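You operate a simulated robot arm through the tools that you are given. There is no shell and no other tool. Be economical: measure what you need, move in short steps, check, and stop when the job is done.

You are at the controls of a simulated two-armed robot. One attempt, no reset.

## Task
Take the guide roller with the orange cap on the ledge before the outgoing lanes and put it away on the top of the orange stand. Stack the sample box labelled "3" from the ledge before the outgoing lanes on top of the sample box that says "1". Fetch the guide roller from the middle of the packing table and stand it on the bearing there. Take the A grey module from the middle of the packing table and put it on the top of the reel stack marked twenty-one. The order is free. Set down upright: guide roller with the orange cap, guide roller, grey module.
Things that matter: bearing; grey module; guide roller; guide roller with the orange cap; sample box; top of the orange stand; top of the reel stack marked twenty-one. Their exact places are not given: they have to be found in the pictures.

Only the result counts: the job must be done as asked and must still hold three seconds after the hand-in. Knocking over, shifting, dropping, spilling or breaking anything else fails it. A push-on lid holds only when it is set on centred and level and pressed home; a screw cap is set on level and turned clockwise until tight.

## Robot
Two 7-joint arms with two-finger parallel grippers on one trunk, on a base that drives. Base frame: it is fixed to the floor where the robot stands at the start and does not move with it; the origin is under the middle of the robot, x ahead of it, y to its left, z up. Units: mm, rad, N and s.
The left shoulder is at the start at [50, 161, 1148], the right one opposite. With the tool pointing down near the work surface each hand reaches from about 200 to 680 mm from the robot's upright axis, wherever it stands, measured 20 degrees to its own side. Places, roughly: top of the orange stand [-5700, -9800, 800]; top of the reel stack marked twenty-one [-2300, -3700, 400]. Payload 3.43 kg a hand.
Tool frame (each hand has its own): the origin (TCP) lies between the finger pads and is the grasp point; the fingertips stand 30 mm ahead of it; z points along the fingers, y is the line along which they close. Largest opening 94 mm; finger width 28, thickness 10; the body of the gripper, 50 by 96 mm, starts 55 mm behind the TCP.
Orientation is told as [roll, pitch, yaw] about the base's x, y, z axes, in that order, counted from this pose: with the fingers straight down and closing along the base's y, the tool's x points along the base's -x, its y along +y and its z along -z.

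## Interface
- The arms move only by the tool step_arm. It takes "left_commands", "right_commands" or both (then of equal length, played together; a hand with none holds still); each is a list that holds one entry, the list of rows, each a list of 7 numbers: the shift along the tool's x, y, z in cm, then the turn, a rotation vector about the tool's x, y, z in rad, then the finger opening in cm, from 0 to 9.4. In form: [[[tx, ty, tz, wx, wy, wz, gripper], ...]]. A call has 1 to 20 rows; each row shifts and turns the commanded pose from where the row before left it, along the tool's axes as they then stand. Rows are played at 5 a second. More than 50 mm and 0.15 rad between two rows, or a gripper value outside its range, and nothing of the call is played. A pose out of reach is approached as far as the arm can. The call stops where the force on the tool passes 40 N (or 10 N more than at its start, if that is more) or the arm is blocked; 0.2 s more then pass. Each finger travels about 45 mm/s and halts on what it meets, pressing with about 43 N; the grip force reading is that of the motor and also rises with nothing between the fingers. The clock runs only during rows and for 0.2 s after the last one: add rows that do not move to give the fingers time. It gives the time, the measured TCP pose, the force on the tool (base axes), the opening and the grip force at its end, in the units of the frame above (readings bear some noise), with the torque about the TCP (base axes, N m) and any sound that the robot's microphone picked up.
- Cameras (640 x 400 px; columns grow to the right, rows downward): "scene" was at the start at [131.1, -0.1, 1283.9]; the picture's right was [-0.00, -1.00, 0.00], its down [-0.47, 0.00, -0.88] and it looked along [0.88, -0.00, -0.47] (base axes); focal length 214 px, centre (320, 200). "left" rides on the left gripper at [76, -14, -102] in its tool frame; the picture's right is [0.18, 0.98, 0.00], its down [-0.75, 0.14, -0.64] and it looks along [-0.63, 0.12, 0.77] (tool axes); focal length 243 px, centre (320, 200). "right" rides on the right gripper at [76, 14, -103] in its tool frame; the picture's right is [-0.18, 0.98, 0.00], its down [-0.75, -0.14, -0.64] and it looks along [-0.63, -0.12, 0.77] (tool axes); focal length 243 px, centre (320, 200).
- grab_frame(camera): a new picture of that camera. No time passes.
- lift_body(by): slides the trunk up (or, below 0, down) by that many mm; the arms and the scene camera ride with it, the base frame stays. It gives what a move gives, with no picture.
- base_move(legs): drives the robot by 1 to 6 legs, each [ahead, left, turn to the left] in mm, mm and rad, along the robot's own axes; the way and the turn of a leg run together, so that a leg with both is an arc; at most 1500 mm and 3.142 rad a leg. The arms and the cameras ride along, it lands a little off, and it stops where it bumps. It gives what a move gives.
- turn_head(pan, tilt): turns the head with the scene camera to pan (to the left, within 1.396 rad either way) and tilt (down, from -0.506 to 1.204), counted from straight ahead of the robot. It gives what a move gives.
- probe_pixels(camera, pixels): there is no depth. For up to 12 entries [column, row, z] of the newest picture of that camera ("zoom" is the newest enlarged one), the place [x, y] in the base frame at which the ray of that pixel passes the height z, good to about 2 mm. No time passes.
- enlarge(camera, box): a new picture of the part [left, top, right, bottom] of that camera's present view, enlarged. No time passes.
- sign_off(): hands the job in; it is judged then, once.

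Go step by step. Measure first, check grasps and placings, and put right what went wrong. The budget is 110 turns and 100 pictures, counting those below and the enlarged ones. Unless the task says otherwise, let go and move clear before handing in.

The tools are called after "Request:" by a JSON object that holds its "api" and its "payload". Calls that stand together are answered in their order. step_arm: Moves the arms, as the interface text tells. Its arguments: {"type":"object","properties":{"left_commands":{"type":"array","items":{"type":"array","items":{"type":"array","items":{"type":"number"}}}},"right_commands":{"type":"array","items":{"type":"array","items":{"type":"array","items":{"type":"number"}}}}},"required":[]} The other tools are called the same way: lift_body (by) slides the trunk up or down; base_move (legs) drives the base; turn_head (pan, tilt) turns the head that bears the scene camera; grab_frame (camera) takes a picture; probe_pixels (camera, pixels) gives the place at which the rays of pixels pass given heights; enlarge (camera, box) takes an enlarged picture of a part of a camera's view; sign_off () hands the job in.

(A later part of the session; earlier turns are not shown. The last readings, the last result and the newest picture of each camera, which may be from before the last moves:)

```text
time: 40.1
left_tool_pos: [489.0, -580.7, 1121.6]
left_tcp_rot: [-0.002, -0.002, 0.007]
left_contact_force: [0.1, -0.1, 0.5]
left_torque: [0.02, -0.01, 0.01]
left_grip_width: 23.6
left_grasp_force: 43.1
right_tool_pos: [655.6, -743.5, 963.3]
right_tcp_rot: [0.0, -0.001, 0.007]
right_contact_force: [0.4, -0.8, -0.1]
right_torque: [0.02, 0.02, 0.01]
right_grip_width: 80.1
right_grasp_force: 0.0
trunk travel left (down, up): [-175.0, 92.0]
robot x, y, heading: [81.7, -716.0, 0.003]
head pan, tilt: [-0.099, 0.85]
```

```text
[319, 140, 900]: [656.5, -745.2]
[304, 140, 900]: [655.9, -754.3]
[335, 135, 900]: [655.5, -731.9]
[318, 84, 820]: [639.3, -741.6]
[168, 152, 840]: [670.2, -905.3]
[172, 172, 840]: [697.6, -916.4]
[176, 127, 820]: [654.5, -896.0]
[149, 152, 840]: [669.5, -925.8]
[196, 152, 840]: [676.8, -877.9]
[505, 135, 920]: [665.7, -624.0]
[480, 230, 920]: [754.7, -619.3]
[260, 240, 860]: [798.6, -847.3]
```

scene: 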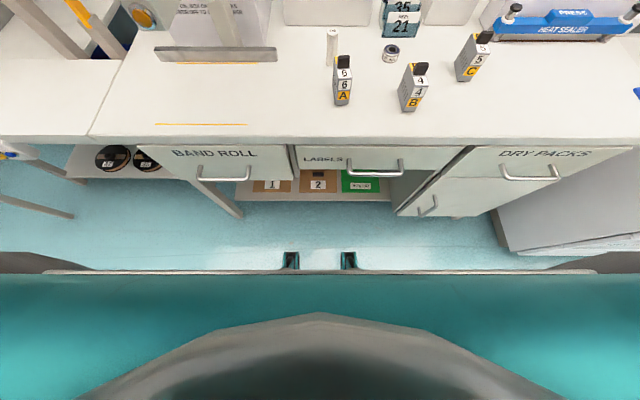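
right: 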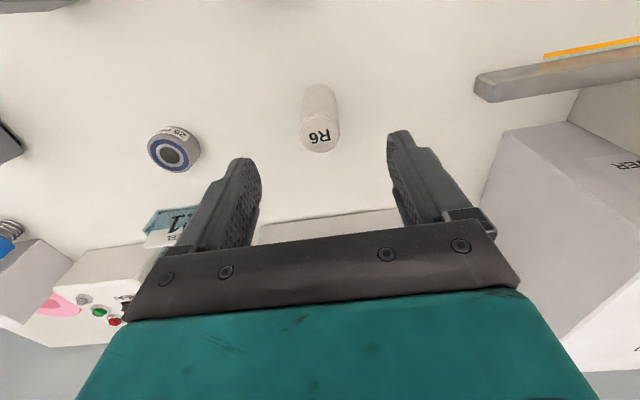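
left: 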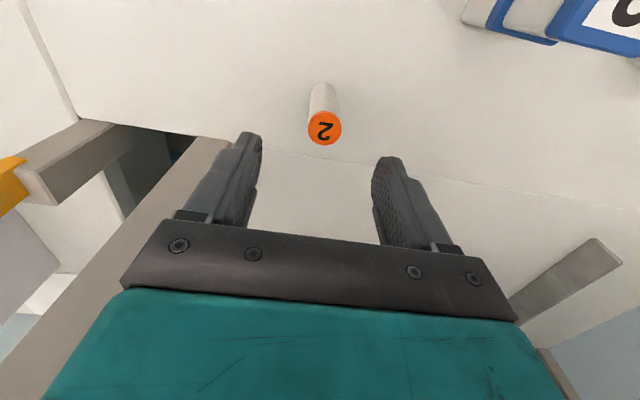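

Roller centre confirmed at ≈(656.5,-744.5). Descend, close, lift gently.

Request:
{"api": "step_arm", "payload": {"right_commands": [[[-0.1, -0.1, 4, 0, 0, 0, 8], [0, 0, 4, 0, 0, 0, 8], [0, 0, 2.1, 0, 0, 0, 8], [0, 0, 0, 0, 0, 0, 8], [0, 0, 0, 0, 0, 0, 4], [0, 0, 0, 0, 0, 0, 0], [0, 0, 0, 0, 0, 0, 0], [0, 0, 0, 0, 0, 0, 0], [0, 0, 0, 0, 0, 0, 0], [0, 0, 0, 0, 0, 0, 0], [0, 0, -0.3, 0, 0, 0, 0], [0, 0, -0.5, 0, 0, 0, 0], [0, 0, -1, 0, 0, 0, 0], [0, 0, -1.5, 0, 0, 0, 0], [0, 0, -1.5, 0, 0, 0, 0], [0, 0, -0.7, 0, 0, 0, 0]]]}}

Request:
{"api": "enlarge", "payload": {"camera": "scene", "box": [270, 130, 430, 230]}}

```text
time: 43.5
left_tool_pos: [489.9, -582.0, 1121.5]
left_tcp_rot: [0.0, 0.0, 0.008]
left_contact_force: [-0.8, 0.8, -0.5]
left_torque: [-0.02, -0.05, -0.02]
left_grip_width: 23.2
left_grasp_force: 43.3
right_tool_pos: [656.8, -745.7, 915.9]
right_tcp_rot: [0.0, 0.0, 0.004]
right_contact_force: [-0.4, -0.3, -0.9]
right_torque: [0.0, 0.02, 0.03]
right_grip_width: 28.9
right_grasp_force: 42.9
trunk travel left (down, up): [-175.0, 92.0]
robot x, y, heading: [82.3, -721.0, 0.003]
head pan, tilt: [-0.099, 0.85]
```

```text
4.00 times, centred on (350, 180) of scene
```

zoom: 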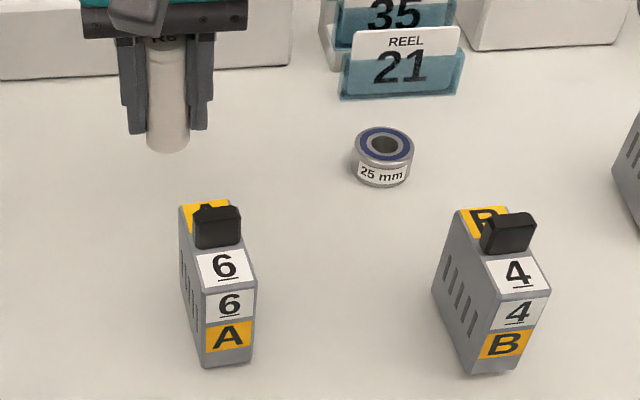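

Roller held (28.9 mm). I carry it to above the bearing, bottom ~30 mm above it, and check.

Request:
{"api": "step_arm", "payload": {"right_commands": [[[-0.2, -1.0, 0, 0, 0, 0, 0], [-0.3, -2.3, 0, 0, 0, 0, 0], [-0.3, -2.6, 0, 0, 0, 0, 0], [-0.3, -2.6, 0, 0, 0, 0, 0], [-0.3, -2.6, 0, 0, 0, 0, 0], [-0.3, -2.4, 0, 0, 0, 0, 0], [-0.2, -1.6, 0, 0, 0, 0, 0], [-0.1, -0.8, 0, 0, 0, 0, 0], [0, 0, 0.5, 0, 0, 0, 0], [0, 0, 0, 0, 0, 0, 0]]]}}

Request:
{"api": "enlarge", "payload": {"camera": "right", "box": [240, 40, 400, 140]}}

Request:
{"api": "enlarge", "payload": {"camera": "scene", "box": [326, 130, 406, 180]}}

```text
time: 45.7
left_tool_pos: [490.3, -582.0, 1121.7]
left_tcp_rot: [0.0, -0.001, 0.009]
left_contact_force: [1.0, -0.3, -0.1]
left_torque: [0.02, 0.01, 0.01]
left_grip_width: 23.2
left_grasp_force: 43.2
right_tool_pos: [678.8, -904.4, 909.6]
right_tcp_rot: [0.0, 0.0, 0.008]
right_contact_force: [0.8, -0.1, -1.3]
right_torque: [0.01, 0.01, -0.01]
right_grip_width: 29.2
right_grasp_force: 43.0
trunk travel left (down, up): [-175.0, 92.0]
robot x, y, heading: [82.3, -719.3, 0.01]
head pan, tilt: [-0.099, 0.85]
```

```text
4.00 times, centred on (320, 90) of right
```

zoom: 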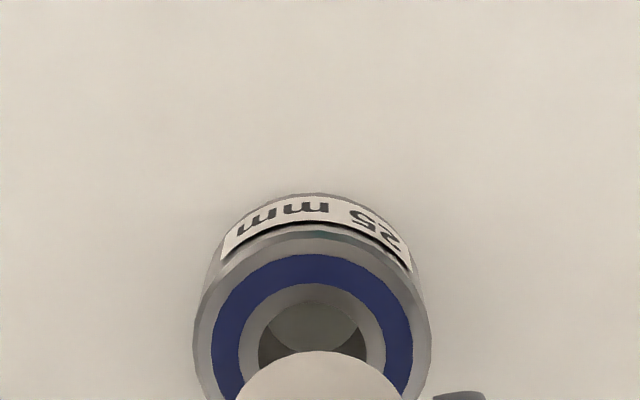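

```text
8.00 times, centred on (366, 155) of scene
```

zoom: 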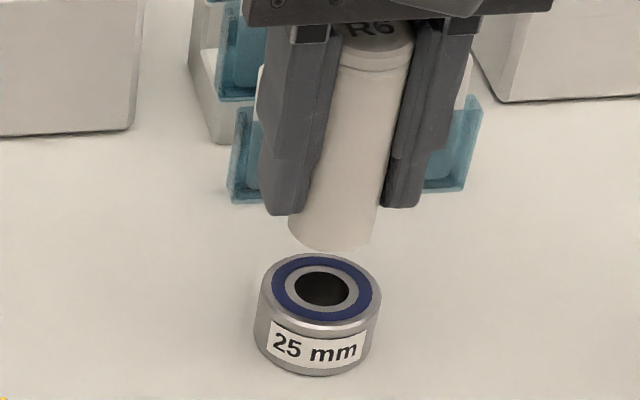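

Request:
{"api": "probe_pixels", "payload": {"camera": "zoom", "pixels": [[330, 251, 868], [288, 222, 868], [376, 224, 868], [321, 290, 840], [296, 290, 840], [347, 290, 840], [321, 253, 840], [319, 326, 840], [260, 292, 840], [381, 296, 840], [318, 375, 820]]}}

Request:
{"api": "enlarge", "payload": {"camera": "right", "box": [240, 40, 400, 140]}}

Request:
{"api": "probe_pixels", "payload": {"camera": "zoom", "pixels": [[318, 351, 868], [236, 395, 868], [402, 395, 868], [312, 224, 840], [310, 194, 820], [193, 335, 840], [431, 340, 840], [258, 350, 840], [366, 350, 840], [311, 301, 840]]}}

```text
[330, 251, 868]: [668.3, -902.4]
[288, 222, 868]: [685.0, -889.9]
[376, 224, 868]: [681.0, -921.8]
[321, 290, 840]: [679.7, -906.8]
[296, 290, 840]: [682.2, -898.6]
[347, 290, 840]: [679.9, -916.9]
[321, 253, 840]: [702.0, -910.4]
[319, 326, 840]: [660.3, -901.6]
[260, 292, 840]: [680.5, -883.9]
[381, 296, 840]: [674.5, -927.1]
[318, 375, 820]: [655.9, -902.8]
```

```text
4.00 times, centred on (320, 90) of right
```

zoom: 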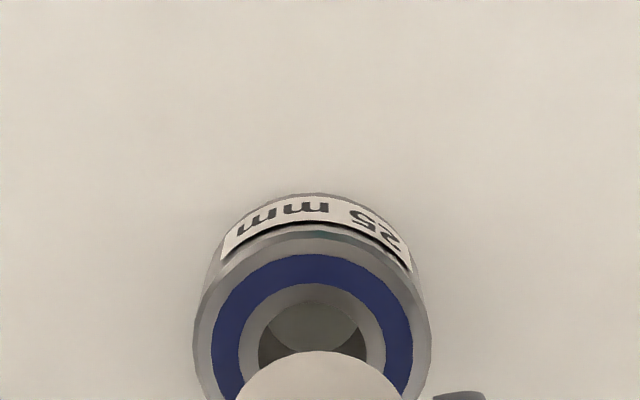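

```text
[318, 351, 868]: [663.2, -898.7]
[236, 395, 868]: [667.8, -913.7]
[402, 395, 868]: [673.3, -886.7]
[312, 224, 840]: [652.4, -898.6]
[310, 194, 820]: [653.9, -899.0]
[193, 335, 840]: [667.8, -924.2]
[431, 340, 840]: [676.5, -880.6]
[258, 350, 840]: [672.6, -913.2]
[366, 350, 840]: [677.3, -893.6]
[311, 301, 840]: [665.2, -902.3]
```

Roller is about +2.5 mm in x and +1 mm in y off the bearing centre. I correct and lower gently.

Request:
{"api": "step_arm", "payload": {"right_commands": [[[0.25, -0.1, 1, 0, 0, 0, 0], [0, 0, 1, 0, 0, 0, 0], [0, 0, 0.4, 0, 0, 0, 0], [0, 0, 0.2, 0, 0, 0, 0], [0, 0, 0.15, 0, 0, 0, 0], [0, 0, 0, 0, 0, 0, 0]]]}}

Request:
{"api": "enlarge", "payload": {"camera": "scene", "box": [326, 130, 406, 180]}}

```text
time: 47.1
left_tool_pos: [488.9, -580.8, 1122.8]
left_tcp_rot: [0.0, -0.002, 0.01]
left_contact_force: [0.6, -0.1, 0.0]
left_torque: [0.01, -0.04, -0.01]
left_grip_width: 23.3
left_grasp_force: 43.0
right_tool_pos: [675.6, -904.8, 885.0]
right_tcp_rot: [0.002, -0.004, 0.007]
right_contact_force: [-3.5, -0.6, 12.9]
right_torque: [0.01, 0.27, -0.01]
right_grip_width: 28.9
right_grasp_force: 43.7
trunk travel left (down, up): [-175.0, 92.0]
robot x, y, heading: [78.7, -712.0, 0.006]
head pan, tilt: [-0.099, 0.85]
```

```text
8.00 times, centred on (366, 155) of scene
```

zoom: 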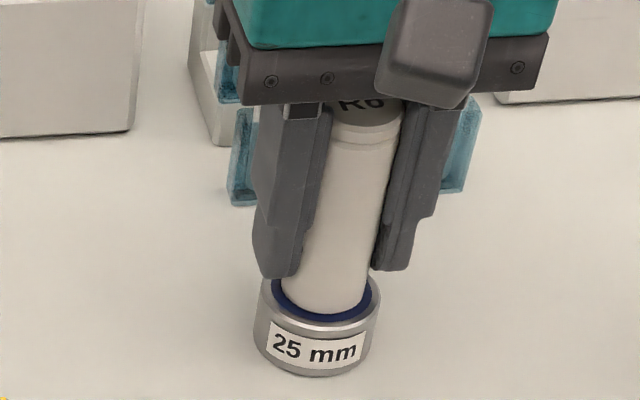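

In contact (13 N) and centred on the blue ring. Release and rise.

Request:
{"api": "step_arm", "payload": {"right_commands": [[[0, 0, -0.08, 0, 0, 0, 0], [0, 0, 0, 0, 0, 0, 3.1], [0, 0, 0, 0, 0, 0, 3.6], [0, 0, 0, 0, 0, 0, 5], [0, 0, 0, 0, 0, 0, 6.5], [0, 0, 0, 0, 0, 0, 6.5], [0, 0, -2, 0, 0, 0, 6.5], [0, 0, -4, 0, 0, 0, 6.5], [0, 0, -4, 0, 0, 0, 6.5], [0, 0, 0, 0, 0, 0, 6.5]]]}}

Request:
{"api": "enlarge", "payload": {"camera": "scene", "box": [270, 110, 430, 210]}}

```text
time: 49.3
left_tool_pos: [490.4, -581.4, 1122.2]
left_tcp_rot: [0.001, 0.001, 0.008]
left_contact_force: [0.5, 0.3, 0.4]
left_torque: [-0.04, 0.05, 0.0]
left_grip_width: 23.2
left_grasp_force: 42.9
right_tool_pos: [674.7, -905.0, 979.6]
right_tcp_rot: [0.001, -0.001, 0.004]
right_contact_force: [-0.7, 0.1, -0.5]
right_torque: [0.02, -0.03, 0.0]
right_grip_width: 65.0
right_grasp_force: 0.0
trunk travel left (down, up): [-175.0, 92.0]
robot x, y, heading: [81.2, -718.5, 0.006]
head pan, tilt: [-0.099, 0.85]
```

```text
4.00 times, centred on (350, 160) of scene
```

zoom: 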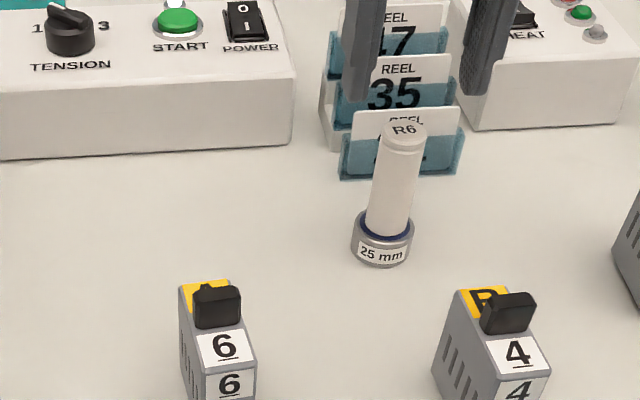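

The roller stands on the bearing. Now the right hand moves above module A ≈ (545,-768).

Request:
{"api": "step_arm", "payload": {"right_commands": [[[0, 0, -1, 0, 0, 0, 8], [3.25, 3.4, 0, 0, 0, 0, 8], [3.25, 3.4, 0, 0, 0, 0, 8], [3.25, 3.4, 0, 0, 0, 0, 8], [3.25, 3.4, 0, 0, 0, 0, 8], [0, 0, 0, 0, 0, 0, 8]]]}}

Request:
{"api": "grab_frame", "payload": {"camera": "right"}}

Request:
{"api": "grab_frame", "payload": {"camera": "scene"}}

```text
time: 50.7
left_tool_pos: [490.9, -581.8, 1121.6]
left_tcp_rot: [0.001, 0.0, 0.009]
left_contact_force: [-0.4, -0.5, -0.1]
left_torque: [0.01, 0.03, 0.01]
left_grip_width: 23.2
left_grasp_force: 43.5
right_tool_pos: [543.1, -772.3, 996.2]
right_tcp_rot: [0.001, -0.001, 0.007]
right_contact_force: [-0.8, -0.7, -0.6]
right_torque: [0.01, 0.02, -0.01]
right_grip_width: 80.1
right_grasp_force: 0.2
trunk travel left (down, up): [-175.0, 92.0]
robot x, y, heading: [80.2, -715.1, 0.007]
head pan, tilt: [-0.099, 0.85]
```

```text
64 pictures are left
```

right: 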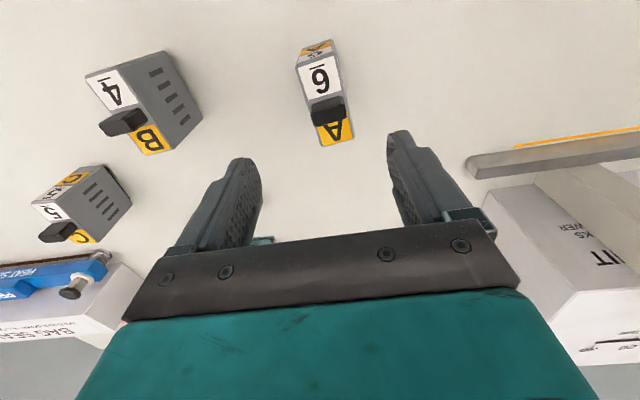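

```text
63 pictures are left
```

scene: 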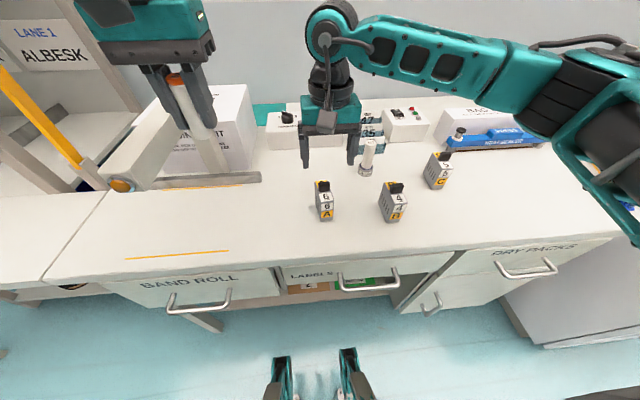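

Request:
{"api": "enlarge", "payload": {"camera": "right", "box": [260, 30, 388, 150]}}

Request:
{"api": "probe_pixels", "payload": {"camera": "right", "pixels": [[321, 147, 880], [355, 139, 880], [296, 64, 870], [336, 57, 870], [299, 51, 820], [332, 41, 820], [355, 139, 885], [321, 147, 890], [355, 139, 890]]}}

Request:
{"api": "enlarge", "payload": {"camera": "scene", "box": [280, 160, 376, 230]}}

```text
3.33 times, centred on (324, 90) of right
```

zoom: 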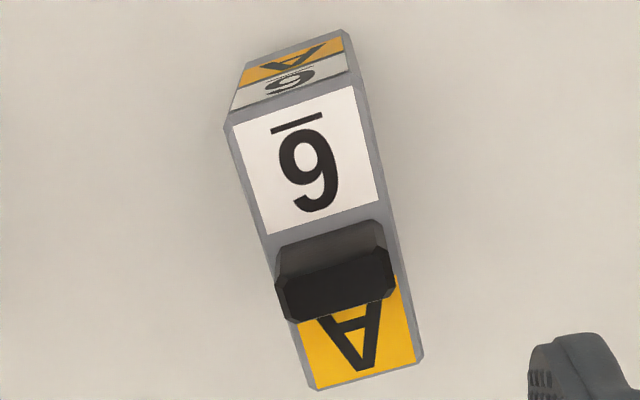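

```text
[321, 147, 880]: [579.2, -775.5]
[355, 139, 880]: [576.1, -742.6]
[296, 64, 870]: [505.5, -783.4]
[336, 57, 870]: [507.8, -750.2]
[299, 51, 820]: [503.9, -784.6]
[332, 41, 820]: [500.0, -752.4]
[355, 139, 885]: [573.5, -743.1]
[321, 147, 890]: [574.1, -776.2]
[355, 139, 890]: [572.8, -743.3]
```

```text
5.71 times, centred on (328, 195) of scene
```

zoom: 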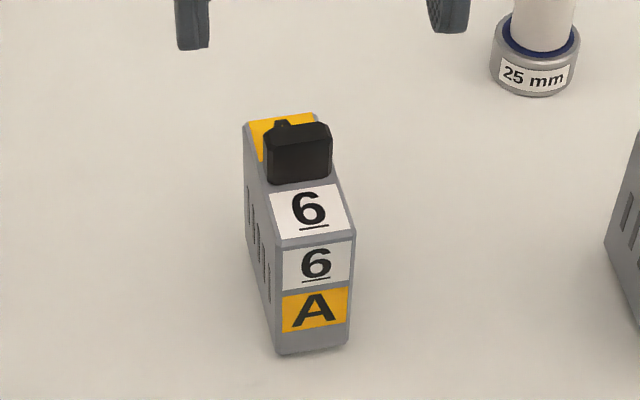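

Request:
{"api": "probe_pixels", "payload": {"camera": "zoom", "pixels": [[275, 244, 860], [355, 235, 860], [279, 354, 820], [349, 343, 820], [243, 126, 860], [314, 113, 860], [275, 244, 870], [355, 235, 870], [243, 126, 870], [314, 113, 870], [247, 190, 845]]}}

```text
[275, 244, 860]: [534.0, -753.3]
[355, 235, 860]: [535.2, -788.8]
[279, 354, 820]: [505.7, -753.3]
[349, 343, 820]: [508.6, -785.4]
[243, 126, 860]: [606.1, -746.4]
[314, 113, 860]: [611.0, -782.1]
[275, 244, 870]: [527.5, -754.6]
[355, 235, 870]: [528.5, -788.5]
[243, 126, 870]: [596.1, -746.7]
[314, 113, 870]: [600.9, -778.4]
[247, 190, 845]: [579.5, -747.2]
```

Module A: block ≈65×32×73 mm, centre ≈(539,-767), top ≈893, yaw ≈+0.1, knob on top. I align the right hand, descend to z≈877 and grip.

Request:
{"api": "step_arm", "payload": {"right_commands": [[[0.4, 0.5, 0, 0, 0, -0.095, 8], [0, 0, 4, 0, 0, 0, 8], [0, 0, 4, 0, 0, 0, 8], [0, 0, 2.5, 0, 0, 0, 8], [0, 0, 1.4, 0, 0, 0, 8], [0, 0, 0, 0, 0, 0, 6], [0, 0, 0, 0, 0, 0, 4], [0, 0, 0, 0, 0, 0, 0], [0, 0, 0, 0, 0, 0, 0], [0, 0, 0, 0, 0, 0, 0], [0, 0, 0, 0, 0, 0, 0], [0, 0, 0, 0, 0, 0, 0]]]}}

Request:
{"api": "enlarge", "payload": {"camera": "scene", "box": [280, 130, 392, 230]}}

```text
time: 53.3
left_tool_pos: [489.2, -581.0, 1121.5]
left_tcp_rot: [0.0, -0.001, 0.009]
left_contact_force: [0.3, -0.8, 0.1]
left_torque: [0.0, 0.0, -0.04]
left_grip_width: 23.5
left_grasp_force: 43.5
right_tool_pos: [540.8, -764.5, 877.0]
right_tcp_rot: [0.0, 0.001, 0.101]
right_contact_force: [0.3, -0.3, -0.5]
right_torque: [0.02, 0.02, -0.02]
right_grip_width: 35.9
right_grasp_force: 43.0
trunk travel left (down, up): [-175.0, 92.0]
robot x, y, heading: [80.3, -714.7, 0.004]
head pan, tilt: [-0.099, 0.85]
```

```text
4.00 times, centred on (336, 180) of scene
```

zoom: 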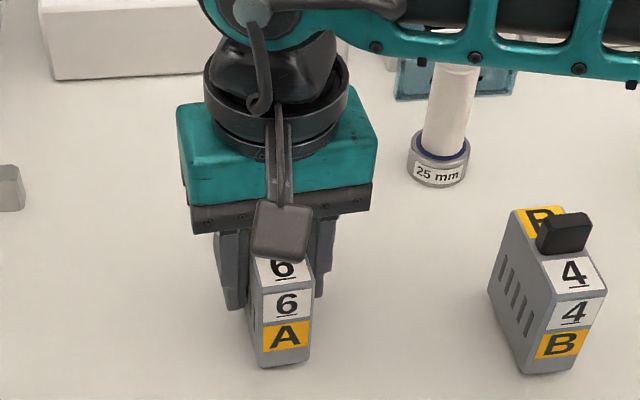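

Gripped (35.9 mm, 43 N). Lift slowly and retract.

Request:
{"api": "step_arm", "payload": {"right_commands": [[[0, 0, -0.3, 0, 0, 0, 0], [0, 0, -0.6, 0, 0, 0, 0], [0, 0, -1.2, 0, 0, 0, 0], [0, 0, -2, 0, 0, 0, 0], [0, 0, -2.2, 0, 0, 0, 0], [0, 0, -2.2, 0, 0, 0, 0], [0, 0, -2.2, 0, 0, 0, 0], [0, 0, -2.2, 0, 0, 0, 0], [0, 0, -2.2, 0, 0, 0, 0], [0, 0, -2.2, 0, 0, 0, 0], [0, 0, -2.2, 0, 0, 0, 0], [0, 0, -2.2, 0, 0, 0, 0], [1, -0.5, -1, 0, 0, 0, 0], [2, -1, 0, 0, 0, 0, 0], [2, -1, 0, 0, 0, 0, 0], [2, -1, 0, 0, 0, 0, 0], [2, -1, 0, 0, 0, 0, 0], [1, -0.5, 0, 0, 0, 0, 0], [0, 0, 0, 0, 0, 0, 0]]]}}

Request:
{"api": "grab_frame", "payload": {"camera": "scene"}}

```text
time: 57.3
left_tool_pos: [490.1, -582.6, 1121.5]
left_tcp_rot: [0.001, 0.0, 0.008]
left_contact_force: [-0.3, -0.4, 0.2]
left_torque: [0.0, 0.0, -0.01]
left_grip_width: 23.2
left_grasp_force: 42.9
right_tool_pos: [447.3, -823.3, 1102.3]
right_tcp_rot: [0.0, -0.001, 0.101]
right_contact_force: [0.3, 0.2, -1.5]
right_torque: [-0.04, 0.0, -0.05]
right_grip_width: 36.1
right_grasp_force: 43.4
trunk travel left (down, up): [-175.0, 92.0]
robot x, y, heading: [78.7, -721.4, 0.014]
head pan, tilt: [-0.099, 0.85]
```

```text
59 pictures are left
```

scene: 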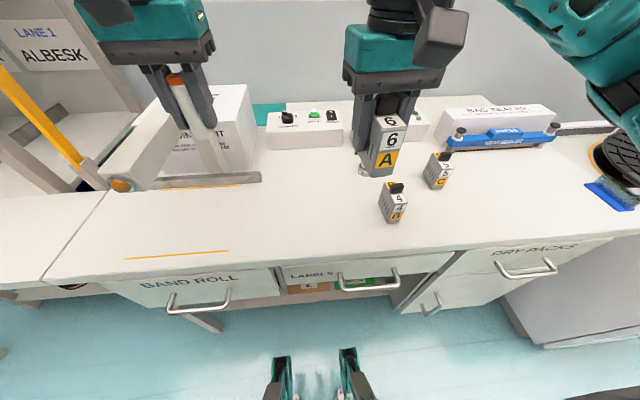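

Both items are held. I back away from the table and look around to the right/back.

Request:
{"api": "base_move", "payload": {"legs": [[-600, 0, 0], [0, 0, -1.3]]}}

Request:
{"api": "turn_head", "payload": {"pan": -0.9, "tilt": 0.35}}

Request:
{"api": "grab_frame", "payload": {"camera": "scene"}}

Request:
{"api": "turn_head", "payload": {"pan": 0, "tilt": 0.3}}

Request:
{"api": "grab_frame", "payload": {"camera": "scene"}}

```text
time: 60.1
left_tool_pos: [-12.2, -585.9, 1121.8]
left_tcp_rot: [0.0, -0.001, -0.002]
left_contact_force: [1.3, -0.1, -0.9]
left_torque: [-0.04, 0.05, 0.05]
left_grip_width: 23.3
left_grasp_force: 42.6
right_tool_pos: [-57.3, -828.3, 1101.5]
right_tcp_rot: [0.001, 0.003, 0.094]
right_contact_force: [0.1, -0.3, -1.1]
right_torque: [-0.03, 0.03, 0.0]
right_grip_width: 36.1
right_grasp_force: 43.4
trunk travel left (down, up): [-175.0, 92.0]
robot x, y, heading: [-422.3, -720.4, -0.005]
head pan, tilt: [-0.099, 0.85]
stopped in leg 1: the robot was blocked; the commanded pose is now the measured one
```

```text
time: 61.3
left_tool_pos: [-12.5, -586.8, 1122.3]
left_tcp_rot: [-0.001, -0.002, -0.002]
left_contact_force: [-0.1, -0.8, -0.3]
left_torque: [-0.02, 0.0, -0.01]
left_grip_width: 23.2
left_grasp_force: 42.5
right_tool_pos: [-58.4, -827.6, 1101.8]
right_tcp_rot: [0.001, 0.0, 0.094]
right_contact_force: [-0.1, 0.6, -1.2]
right_torque: [0.03, -0.01, 0.05]
right_grip_width: 36.0
right_grasp_force: 43.5
trunk travel left (down, up): [-175.0, 92.0]
robot x, y, heading: [-423.1, -716.1, 0.002]
head pan, tilt: [-0.901, 0.351]
```

```text
58 pictures are left
```

scene: 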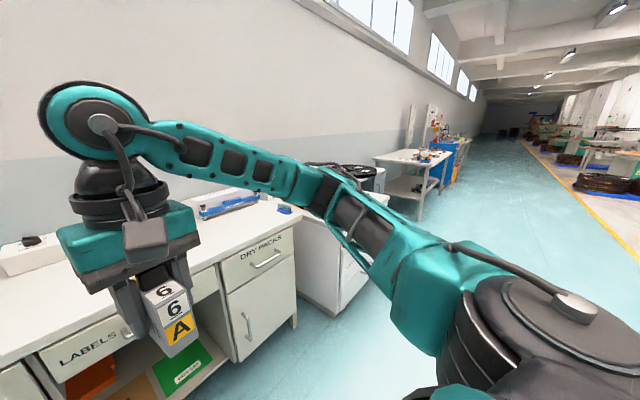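

```text
time: 62.5
left_tool_pos: [-13.7, -585.9, 1123.2]
left_tcp_rot: [0.0, 0.0, -0.003]
left_contact_force: [0.0, 0.4, 0.2]
left_torque: [-0.01, 0.03, -0.02]
left_grip_width: 23.3
left_grasp_force: 42.8
right_tool_pos: [-58.8, -826.9, 1101.8]
right_tcp_rot: [0.002, 0.0, 0.094]
right_contact_force: [-0.2, -0.4, -1.4]
right_torque: [-0.03, -0.02, -0.02]
right_grip_width: 36.0
right_grasp_force: 43.4
trunk travel left (down, up): [-175.0, 92.0]
robot x, y, heading: [-422.9, -718.5, -0.006]
head pan, tilt: [0.0, 0.3]
```

```text
57 pictures are left
```

scene: 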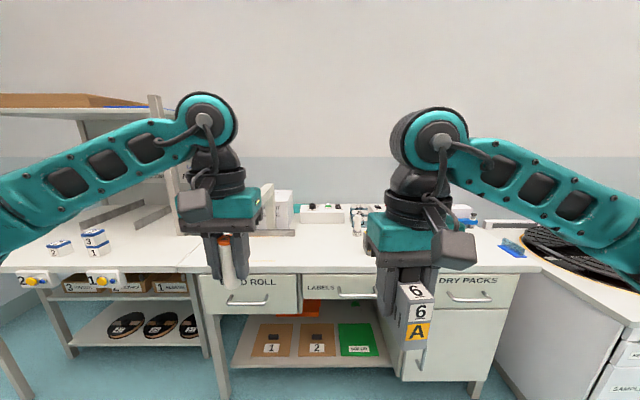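

Something is behind the base at x≈-420. I'll move a bit forward, check the table on the right, and then turn.

Request:
{"api": "probe_pixels", "payload": {"camera": "scene", "pixels": [[637, 295, 800], [530, 268, 820], [510, 390, 0], [580, 385, 400]]}}

Request:
{"api": "turn_head", "payload": {"pan": -1.39, "tilt": 0.6}}

Request:
{"api": "grab_frame", "payload": {"camera": "scene"}}

```text
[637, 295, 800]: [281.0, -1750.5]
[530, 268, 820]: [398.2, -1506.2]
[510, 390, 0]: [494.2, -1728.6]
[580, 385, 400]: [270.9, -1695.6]
```

```text
time: 64.0
left_tool_pos: [-14.1, -585.9, 1124.4]
left_tcp_rot: [0.001, -0.001, 0.0]
left_contact_force: [0.1, 0.6, -0.8]
left_torque: [-0.02, -0.02, 0.0]
left_grip_width: 23.4
left_grasp_force: 43.3
right_tool_pos: [-58.3, -827.4, 1102.2]
right_tcp_rot: [0.0, 0.001, 0.095]
right_contact_force: [-0.5, 0.1, -2.0]
right_torque: [-0.04, 0.02, 0.0]
right_grip_width: 36.1
right_grasp_force: 42.8
trunk travel left (down, up): [-175.0, 92.0]
robot x, y, heading: [-421.1, -717.8, 0.0]
head pan, tilt: [-1.389, 0.6]
```

```text
56 pictures are left
```

scene: 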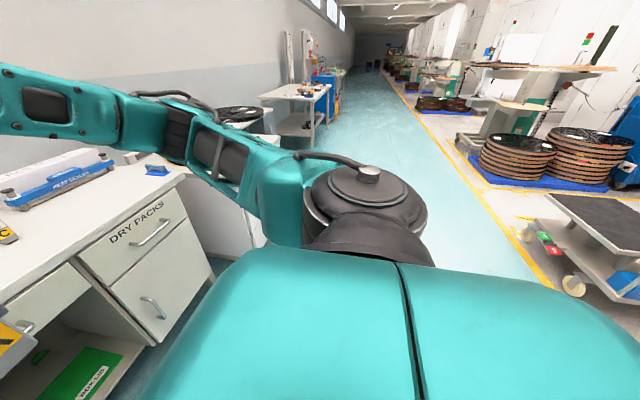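

The aisle runs along −y with reel stacks on pallets to the right. I move ahead 150, turn right to face −y, and look.

Request:
{"api": "base_move", "payload": {"legs": [[150, 0, 0], [0, 0, -1.571]]}}

Request:
{"api": "turn_head", "payload": {"pan": -0.6, "tilt": 0.3}}

Request:
{"api": "grab_frame", "payload": {"camera": "scene"}}

```text
time: 69.0
left_tool_pos: [-120.3, -1119.4, 1122.8]
left_tcp_rot: [0.001, -0.002, -1.513]
left_contact_force: [-0.8, -0.2, 0.3]
left_torque: [0.01, 0.0, 0.02]
left_grip_width: 23.2
left_grasp_force: 43.0
right_tool_pos: [-363.5, -1087.7, 1103.1]
right_tcp_rot: [0.001, -0.001, -1.416]
right_contact_force: [-0.1, 0.1, -1.2]
right_torque: [-0.01, -0.02, -0.01]
right_grip_width: 35.8
right_grasp_force: 43.2
trunk travel left (down, up): [-175.0, 92.0]
robot x, y, heading: [-275.9, -717.9, -1.514]
head pan, tilt: [-1.389, 0.6]
```

```text
time: 70.2
left_tool_pos: [-121.2, -1119.0, 1123.1]
left_tcp_rot: [0.001, -0.002, -1.514]
left_contact_force: [-0.3, 0.0, -0.7]
left_torque: [0.05, 0.02, -0.02]
left_grip_width: 23.6
left_grasp_force: 43.2
right_tool_pos: [-364.4, -1088.2, 1102.4]
right_tcp_rot: [-0.002, 0.001, -1.417]
right_contact_force: [-0.2, -0.4, -1.0]
right_torque: [-0.01, -0.01, 0.02]
right_grip_width: 35.7
right_grasp_force: 43.4
trunk travel left (down, up): [-175.0, 92.0]
robot x, y, heading: [-279.6, -714.2, -1.512]
head pan, tilt: [-0.6, 0.3]
```

```text
55 pictures are left
```

scene: 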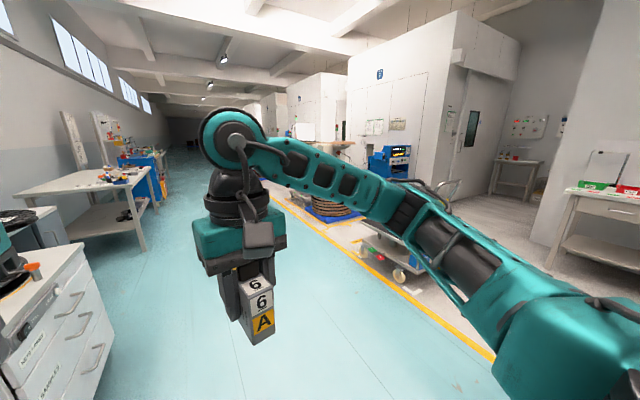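

Request:
{"api": "probe_pixels", "payload": {"camera": "scene", "pixels": [[420, 300, 0], [340, 243, 0], [325, 220, 0], [148, 245, 0], [110, 350, 0], [400, 283, 0], [70, 245, 820]]}}

```text
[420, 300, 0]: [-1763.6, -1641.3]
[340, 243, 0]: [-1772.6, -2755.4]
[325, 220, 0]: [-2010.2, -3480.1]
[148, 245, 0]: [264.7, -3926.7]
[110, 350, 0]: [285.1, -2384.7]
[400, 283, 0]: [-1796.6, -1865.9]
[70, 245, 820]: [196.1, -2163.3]
```

Floor yellow line is at x≈-1770, stacks beyond. I drive diagonally down the aisle to about (-800,-3650) and turn to face −x.

Request:
{"api": "base_move", "payload": {"legs": [[1450, -350, 0], [1450, -350, 0], [0, 0, -1.63]]}}

Request:
{"api": "turn_head", "payload": {"pan": 0, "tilt": 0.4}}

Request:
{"api": "grab_frame", "payload": {"camera": "scene"}}

```text
time: 88.4
left_tool_pos: [-1210.4, -3750.1, 1122.4]
left_tcp_rot: [0.001, -0.002, 3.121]
left_contact_force: [-0.1, -0.6, -0.6]
left_torque: [0.0, -0.02, -0.02]
left_grip_width: 23.3
left_grasp_force: 42.9
right_tool_pos: [-1158.2, -3510.8, 1102.0]
right_tcp_rot: [-0.001, 0.001, -3.066]
right_contact_force: [0.9, 0.7, -1.9]
right_torque: [0.01, 0.0, 0.03]
right_grip_width: 35.8
right_grasp_force: 42.7
trunk travel left (down, up): [-175.0, 92.0]
robot x, y, heading: [-794.2, -3627.8, 3.122]
head pan, tilt: [-0.6, 0.3]
```

```text
time: 89.4
left_tool_pos: [-1207.7, -3751.5, 1122.5]
left_tcp_rot: [0.002, -0.001, 3.121]
left_contact_force: [-0.7, -0.3, 0.2]
left_torque: [-0.01, 0.0, 0.0]
left_grip_width: 23.2
left_grasp_force: 42.8
right_tool_pos: [-1158.6, -3511.4, 1102.4]
right_tcp_rot: [0.0, 0.0, -3.066]
right_contact_force: [0.0, -0.5, -1.4]
right_torque: [0.02, 0.02, 0.01]
right_grip_width: 35.8
right_grasp_force: 43.2
trunk travel left (down, up): [-175.0, 92.0]
robot x, y, heading: [-795.0, -3624.8, 3.118]
head pan, tilt: [0.0, 0.4]
```

```text
54 pictures are left
```

scene: 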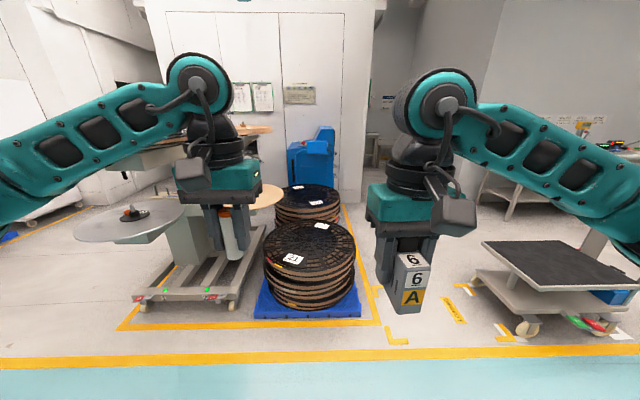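

Request:
{"api": "enlarge", "payload": {"camera": "scene", "box": [240, 180, 380, 330]}}

Request:
{"api": "probe_pixels", "payload": {"camera": "scene", "pixels": [[263, 250, 400], [356, 245, 400], [310, 222, 400], [300, 281, 400], [255, 318, 100], [360, 316, 100], [292, 259, 400], [235, 308, 300], [310, 198, 400], [268, 212, 400]]}}

```text
2.67 times, centred on (310, 255) of scene
```

zoom: 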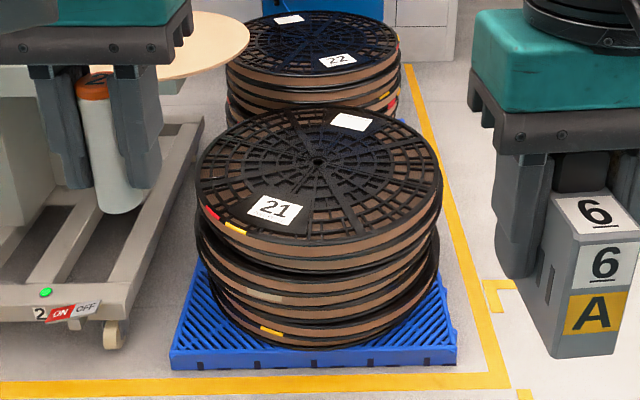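

```text
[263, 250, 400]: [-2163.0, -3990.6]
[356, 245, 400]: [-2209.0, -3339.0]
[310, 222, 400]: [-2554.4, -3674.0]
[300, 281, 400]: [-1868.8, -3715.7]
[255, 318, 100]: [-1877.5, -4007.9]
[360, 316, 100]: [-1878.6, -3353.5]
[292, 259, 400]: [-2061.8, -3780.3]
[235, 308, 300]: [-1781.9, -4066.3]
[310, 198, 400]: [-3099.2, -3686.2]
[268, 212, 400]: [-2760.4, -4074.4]
```

Stack 21 top spans x −1870…−2550, pallet edge x≈−1877. I drive to axis ≈(−1500,−3770) and re-look.

Request:
{"api": "base_move", "payload": {"legs": [[700, 140, 0.02]]}}

Request:
{"api": "turn_head", "payload": {"pan": 0, "tilt": 0.95}}

Request:
{"api": "grab_frame", "payload": {"camera": "scene"}}

```text
time: 93.4
left_tool_pos: [-1931.2, -3881.5, 1121.0]
left_tcp_rot: [-0.001, -0.001, 3.127]
left_contact_force: [0.1, -0.7, -0.3]
left_torque: [0.0, 0.0, 0.0]
left_grip_width: 23.2
left_grasp_force: 42.7
right_tool_pos: [-1884.3, -3641.6, 1103.0]
right_tcp_rot: [-0.001, 0.001, -3.059]
right_contact_force: [0.0, 0.7, -1.7]
right_torque: [0.01, 0.01, 0.01]
right_grip_width: 35.9
right_grasp_force: 43.1
trunk travel left (down, up): [-175.0, 92.0]
robot x, y, heading: [-1519.0, -3755.1, 3.128]
head pan, tilt: [0.0, 0.4]
```

```text
time: 94.4
left_tool_pos: [-1932.0, -3882.0, 1123.5]
left_tcp_rot: [0.0, -0.003, 3.127]
left_contact_force: [0.5, -0.1, 0.1]
left_torque: [-0.05, -0.03, 0.06]
left_grip_width: 23.4
left_grasp_force: 43.0
right_tool_pos: [-1884.4, -3642.2, 1102.5]
right_tcp_rot: [0.0, 0.001, -3.06]
right_contact_force: [-0.7, 0.2, -1.5]
right_torque: [0.0, 0.04, -0.02]
right_grip_width: 35.5
right_grasp_force: 43.1
trunk travel left (down, up): [-175.0, 92.0]
robot x, y, heading: [-1517.2, -3754.5, 3.126]
head pan, tilt: [0.0, 0.949]
```

```text
52 pictures are left
```

scene: 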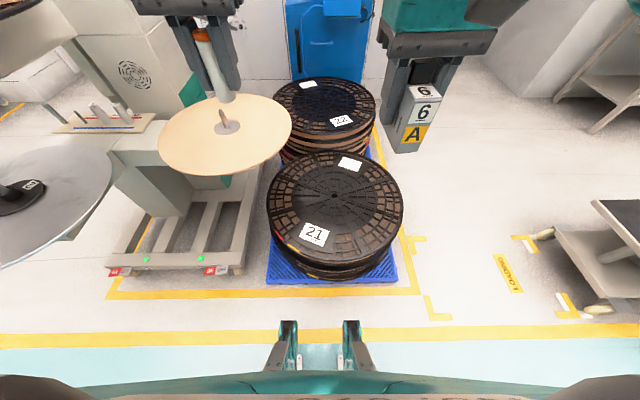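

Request:
{"api": "probe_pixels", "payload": {"camera": "scene", "pixels": [[290, 320, 100], [290, 320, 200], [290, 320, 0], [333, 283, 0], [333, 275, 100], [333, 270, 400], [336, 152, 400], [268, 200, 400], [403, 205, 400], [315, 235, 400], [336, 195, 400], [225, 130, 700]]}}

```text
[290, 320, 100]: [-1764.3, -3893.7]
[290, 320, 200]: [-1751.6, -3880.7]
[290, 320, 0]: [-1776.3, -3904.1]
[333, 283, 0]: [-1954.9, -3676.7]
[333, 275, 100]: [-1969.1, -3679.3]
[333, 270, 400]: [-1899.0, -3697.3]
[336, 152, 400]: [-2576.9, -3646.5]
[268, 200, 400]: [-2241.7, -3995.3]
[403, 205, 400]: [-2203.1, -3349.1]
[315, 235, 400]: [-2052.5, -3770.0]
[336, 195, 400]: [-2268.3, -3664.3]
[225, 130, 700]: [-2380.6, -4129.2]
```

Pallet edge ≈ x −1960, base forks ≈ −1770. Drive 120 mm closer, lower the trunk and raise the head view.

Request:
{"api": "base_move", "payload": {"legs": [[120, 0, 0]]}}

Request:
{"api": "lift_body", "payload": {"by": -172}}

Request:
{"api": "grab_frame", "payload": {"camera": "scene"}}

```text
time: 95.7
left_tool_pos: [-2025.2, -3879.5, 1121.9]
left_tcp_rot: [0.002, 0.0, 3.129]
left_contact_force: [0.0, -0.4, -0.1]
left_torque: [0.01, 0.04, 0.0]
left_grip_width: 23.4
left_grasp_force: 43.2
right_tool_pos: [-1978.7, -3639.6, 1103.0]
right_tcp_rot: [0.001, 0.0, -3.061]
right_contact_force: [-0.3, 0.1, -0.9]
right_torque: [0.01, 0.02, 0.0]
right_grip_width: 35.6
right_grasp_force: 43.3
trunk travel left (down, up): [-175.0, 92.0]
robot x, y, heading: [-1613.7, -3754.1, 3.127]
head pan, tilt: [0.0, 0.949]
stopped in leg 1: the robot was blocked; the commanded pose is now the measured one
```

```text
time: 97.6
left_tool_pos: [-2028.2, -3881.1, 950.3]
left_tcp_rot: [0.001, 0.0, 3.129]
left_contact_force: [0.9, 0.1, 0.3]
left_torque: [0.0, -0.01, 0.0]
left_grip_width: 23.4
left_grasp_force: 42.8
right_tool_pos: [-1979.2, -3640.0, 929.1]
right_tcp_rot: [0.0, 0.002, -3.062]
right_contact_force: [0.3, -0.3, -2.4]
right_torque: [-0.01, 0.02, -0.02]
right_grip_width: 35.7
right_grasp_force: 43.0
trunk travel left (down, up): [-3.0, 264.0]
robot x, y, heading: [-1613.6, -3755.9, 3.125]
head pan, tilt: [0.0, 0.949]
```

```text
51 pictures are left
```

scene: 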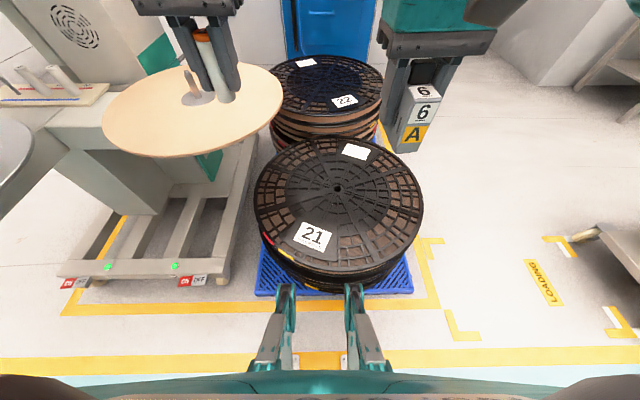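

The base halted at −1613, probably near the pallet. I check the stack's place again and back off slightly.

Request:
{"api": "probe_pixels", "payload": {"camera": "scene", "pixels": [[337, 188, 400], [337, 188, 390], [337, 138, 400], [254, 200, 400], [423, 202, 400], [314, 236, 400], [337, 274, 400], [356, 151, 400]]}}

Request:
{"api": "base_move", "payload": {"legs": [[-15, 0, 0]]}}

```text
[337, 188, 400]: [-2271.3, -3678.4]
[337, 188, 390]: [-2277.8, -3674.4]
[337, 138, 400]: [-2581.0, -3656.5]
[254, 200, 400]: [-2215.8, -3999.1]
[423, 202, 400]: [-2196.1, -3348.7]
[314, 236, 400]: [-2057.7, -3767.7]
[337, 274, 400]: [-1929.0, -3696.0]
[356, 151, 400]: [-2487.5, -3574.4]
```

```text
time: 98.4
left_tool_pos: [-2012.5, -3880.0, 948.7]
left_tcp_rot: [0.002, 0.001, 3.127]
left_contact_force: [-0.5, 0.6, 0.2]
left_torque: [-0.01, -0.03, -0.02]
left_grip_width: 23.0
left_grasp_force: 43.1
right_tool_pos: [-1964.8, -3639.3, 929.3]
right_tcp_rot: [0.001, 0.001, -3.064]
right_contact_force: [0.2, 0.3, -1.1]
right_torque: [0.0, 0.03, -0.02]
right_grip_width: 35.7
right_grasp_force: 42.5
trunk travel left (down, up): [-3.0, 264.0]
robot x, y, heading: [-1599.4, -3755.0, 3.124]
head pan, tilt: [0.0, 0.949]
```

Stack is unmoved (hub ≈ (−2271,−3672)). Right hand goes forward ~145 mm and down to z≈500.

Request:
{"api": "step_arm", "payload": {"right_commands": [[[-2.5, 0, 0, 0, 0, 0, 0], [-4, 0, 0, 0, 0, 0, 0], [-4, 0, 0, 0, 0, 0, 0], [-4, 0, 0, 0, 0, 0, 0], [0, 0, 2, 0, 0, 0, 0], [0, 0, 3.2, 0, 0, 0, 0], [0, 0, 3.2, 0, 0, 0, 0], [0, 0, 3.2, 0, 0, 0, 0], [0, 0, 3.2, 0, 0, 0, 0], [0, 0, 3.2, 0, 0, 0, 0], [0, 0, 3.2, 0, 0, 0, 0], [0, 0, 3.2, 0, 0, 0, 0], [0, 0, 3.2, 0, 0, 0, 0], [0, 0, 3.2, 0, 0, 0, 0], [0, 0, 3.2, 0, 0, 0, 0], [0, 0, 3.2, 0, 0, 0, 0], [0, 0, 3.2, 0, 0, 0, 0], [0, 0, 2.2, 0, 0, 0, 0], [0, 0, 0, 0, 0, 0, 0]]]}}

Request:
{"api": "grab_frame", "payload": {"camera": "scene"}}

```text
time: 102.4
left_tool_pos: [-2013.7, -3879.6, 948.9]
left_tcp_rot: [0.002, -0.001, 3.127]
left_contact_force: [-0.6, 0.1, -0.1]
left_torque: [0.02, 0.03, 0.01]
left_grip_width: 23.0
left_grasp_force: 43.1
right_tool_pos: [-2109.6, -3653.5, 503.7]
right_tcp_rot: [0.0, 0.001, -3.062]
right_contact_force: [-1.0, -0.5, 0.0]
right_torque: [-0.03, 0.02, 0.01]
right_grip_width: 35.8
right_grasp_force: 42.3
trunk travel left (down, up): [-3.0, 264.0]
robot x, y, heading: [-1604.8, -3754.6, 3.127]
head pan, tilt: [0.0, 0.949]
```

```text
50 pictures are left
```

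scene: 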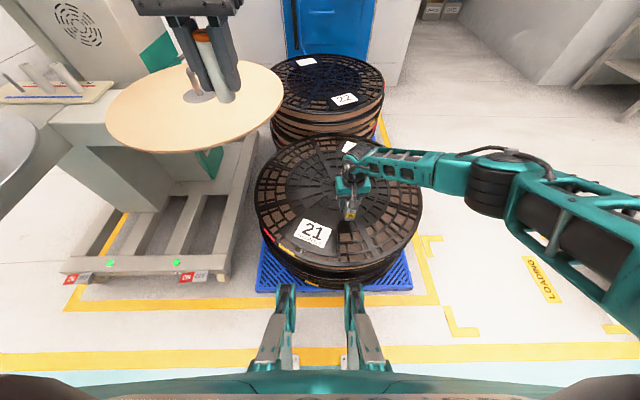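

Request:
{"api": "step_arm", "payload": {"right_commands": [[[0, 0, 1.2, 0, 0, 0, 0], [0, 0, 1.2, 0, 0, 0, 0], [0, 0, 0.8, 0, 0, 0, 0], [0, 0, 0.4, 0, 0, 0, 0], [0, 0, 0, 0, 0, 0, 0]]]}}

Request:
{"api": "enlarge", "payload": {"camera": "scene", "box": [310, 140, 390, 250]}}

Request:
{"api": "grab_frame", "payload": {"camera": "right"}}

```text
time: 103.6
left_tool_pos: [-2012.1, -3880.7, 949.9]
left_tcp_rot: [0.001, 0.0, 3.127]
left_contact_force: [0.2, -0.3, -0.9]
left_torque: [0.02, 0.02, -0.01]
left_grip_width: 23.3
left_grasp_force: 43.0
right_tool_pos: [-2107.8, -3650.6, 467.6]
right_tcp_rot: [0.001, 0.0, -3.064]
right_contact_force: [0.0, 1.1, -0.7]
right_torque: [0.01, 0.08, -0.01]
right_grip_width: 35.9
right_grasp_force: 43.1
trunk travel left (down, up): [-3.0, 264.0]
robot x, y, heading: [-1601.4, -3752.1, 3.129]
head pan, tilt: [0.0, 0.949]
```

```text
3.64 times, centred on (350, 195) of scene
```

zoom: 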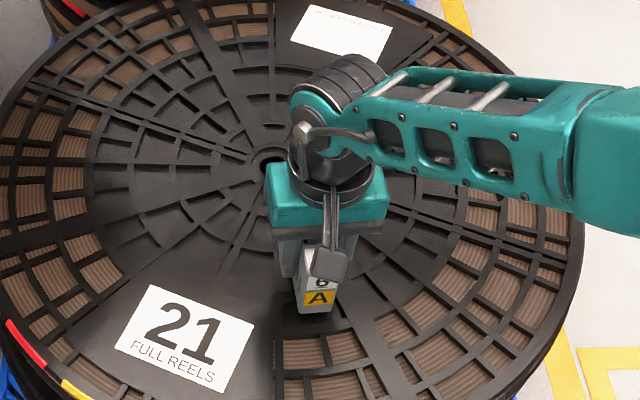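

```text
48 pictures are left
```

right: 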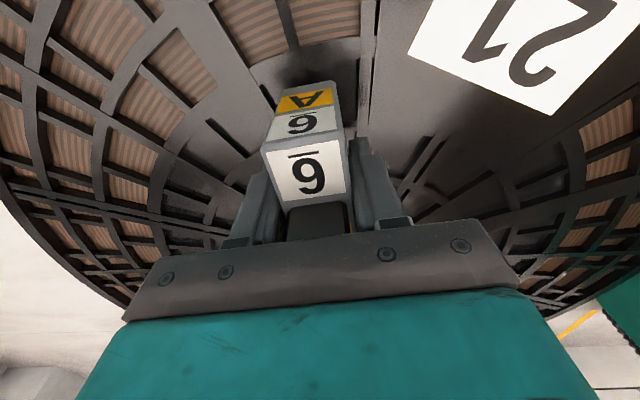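

Close to the top, over a solid part of the flange. I lower in 2 mm steps until contact.

Request:
{"api": "step_arm", "payload": {"right_commands": [[[0, 0, 0.3, 0, 0, 0, 0], [0, 0, 0.3, 0, 0, 0, 0], [0, 0, 0.2, 0, 0, 0, 0], [0, 0, 0.2, 0, 0, 0, 0], [0, 0, 0, 0, 0, 0, 0]]]}}

```text
time: 104.3
left_tool_pos: [-2011.6, -3880.3, 950.0]
left_tcp_rot: [0.001, 0.002, 3.126]
left_contact_force: [0.2, -0.1, -0.9]
left_torque: [-0.01, -0.03, 0.01]
left_grip_width: 23.5
left_grasp_force: 43.6
right_tool_pos: [-2111.8, -3653.0, 466.8]
right_tcp_rot: [0.003, -0.005, -3.065]
right_contact_force: [1.8, 1.7, 15.4]
right_torque: [0.01, -0.11, 0.02]
right_grip_width: 35.7
right_grasp_force: 42.7
trunk travel left (down, up): [-3.0, 264.0]
robot x, y, heading: [-1599.6, -3752.2, 3.116]
head pan, tilt: [0.0, 0.949]
stopped in row 3 (right hand): the force on the tool passed its limit (the readings are from after the stop); the commanded pose is now the measured one
```

Contact with the flange (15 N up). Release and rise.

Request:
{"api": "step_arm", "payload": {"right_commands": [[[0, 0, -0.05, 0, 0, 0, 0], [0, 0, 0, 0, 0, 0, 3.8], [0, 0, 0, 0, 0, 0, 4.4], [0, 0, 0, 0, 0, 0, 6], [0, 0, 0, 0, 0, 0, 7], [0, 0, 0, 0, 0, 0, 7], [0, 0, -1, 0, 0, 0, 7], [0, 0, -3, 0, 0, 0, 7], [0, 0, -4, 0, 0, 0, 7], [0, 0, -4, 0, 0, 0, 7], [0, 0, -4, 0, 0, 0, 7], [0, 0, -4, 0, 0, 0, 7], [0, 0, 0, 0, 0, 0, 7]]]}}

Request:
{"api": "enlarge", "payload": {"camera": "scene", "box": [290, 130, 410, 250]}}

```text
time: 107.1
left_tool_pos: [-2011.9, -3880.1, 948.9]
left_tcp_rot: [0.002, 0.0, 3.127]
left_contact_force: [-0.2, 0.1, -0.3]
left_torque: [0.02, 0.01, -0.02]
left_grip_width: 23.3
left_grasp_force: 42.9
right_tool_pos: [-2108.2, -3653.8, 663.7]
right_tcp_rot: [-0.001, -0.003, -3.065]
right_contact_force: [-0.4, 0.0, 0.6]
right_torque: [0.01, 0.04, -0.01]
right_grip_width: 69.9
right_grasp_force: 0.0
trunk travel left (down, up): [-3.0, 264.0]
robot x, y, heading: [-1600.2, -3751.2, 3.126]
head pan, tilt: [0.0, 0.949]
```

```text
3.33 times, centred on (350, 190) of scene
```

zoom: 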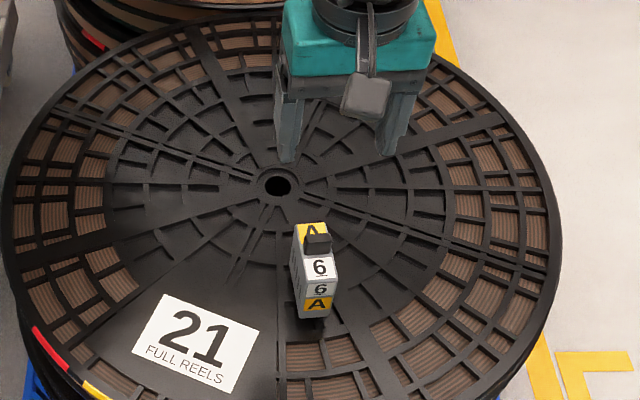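

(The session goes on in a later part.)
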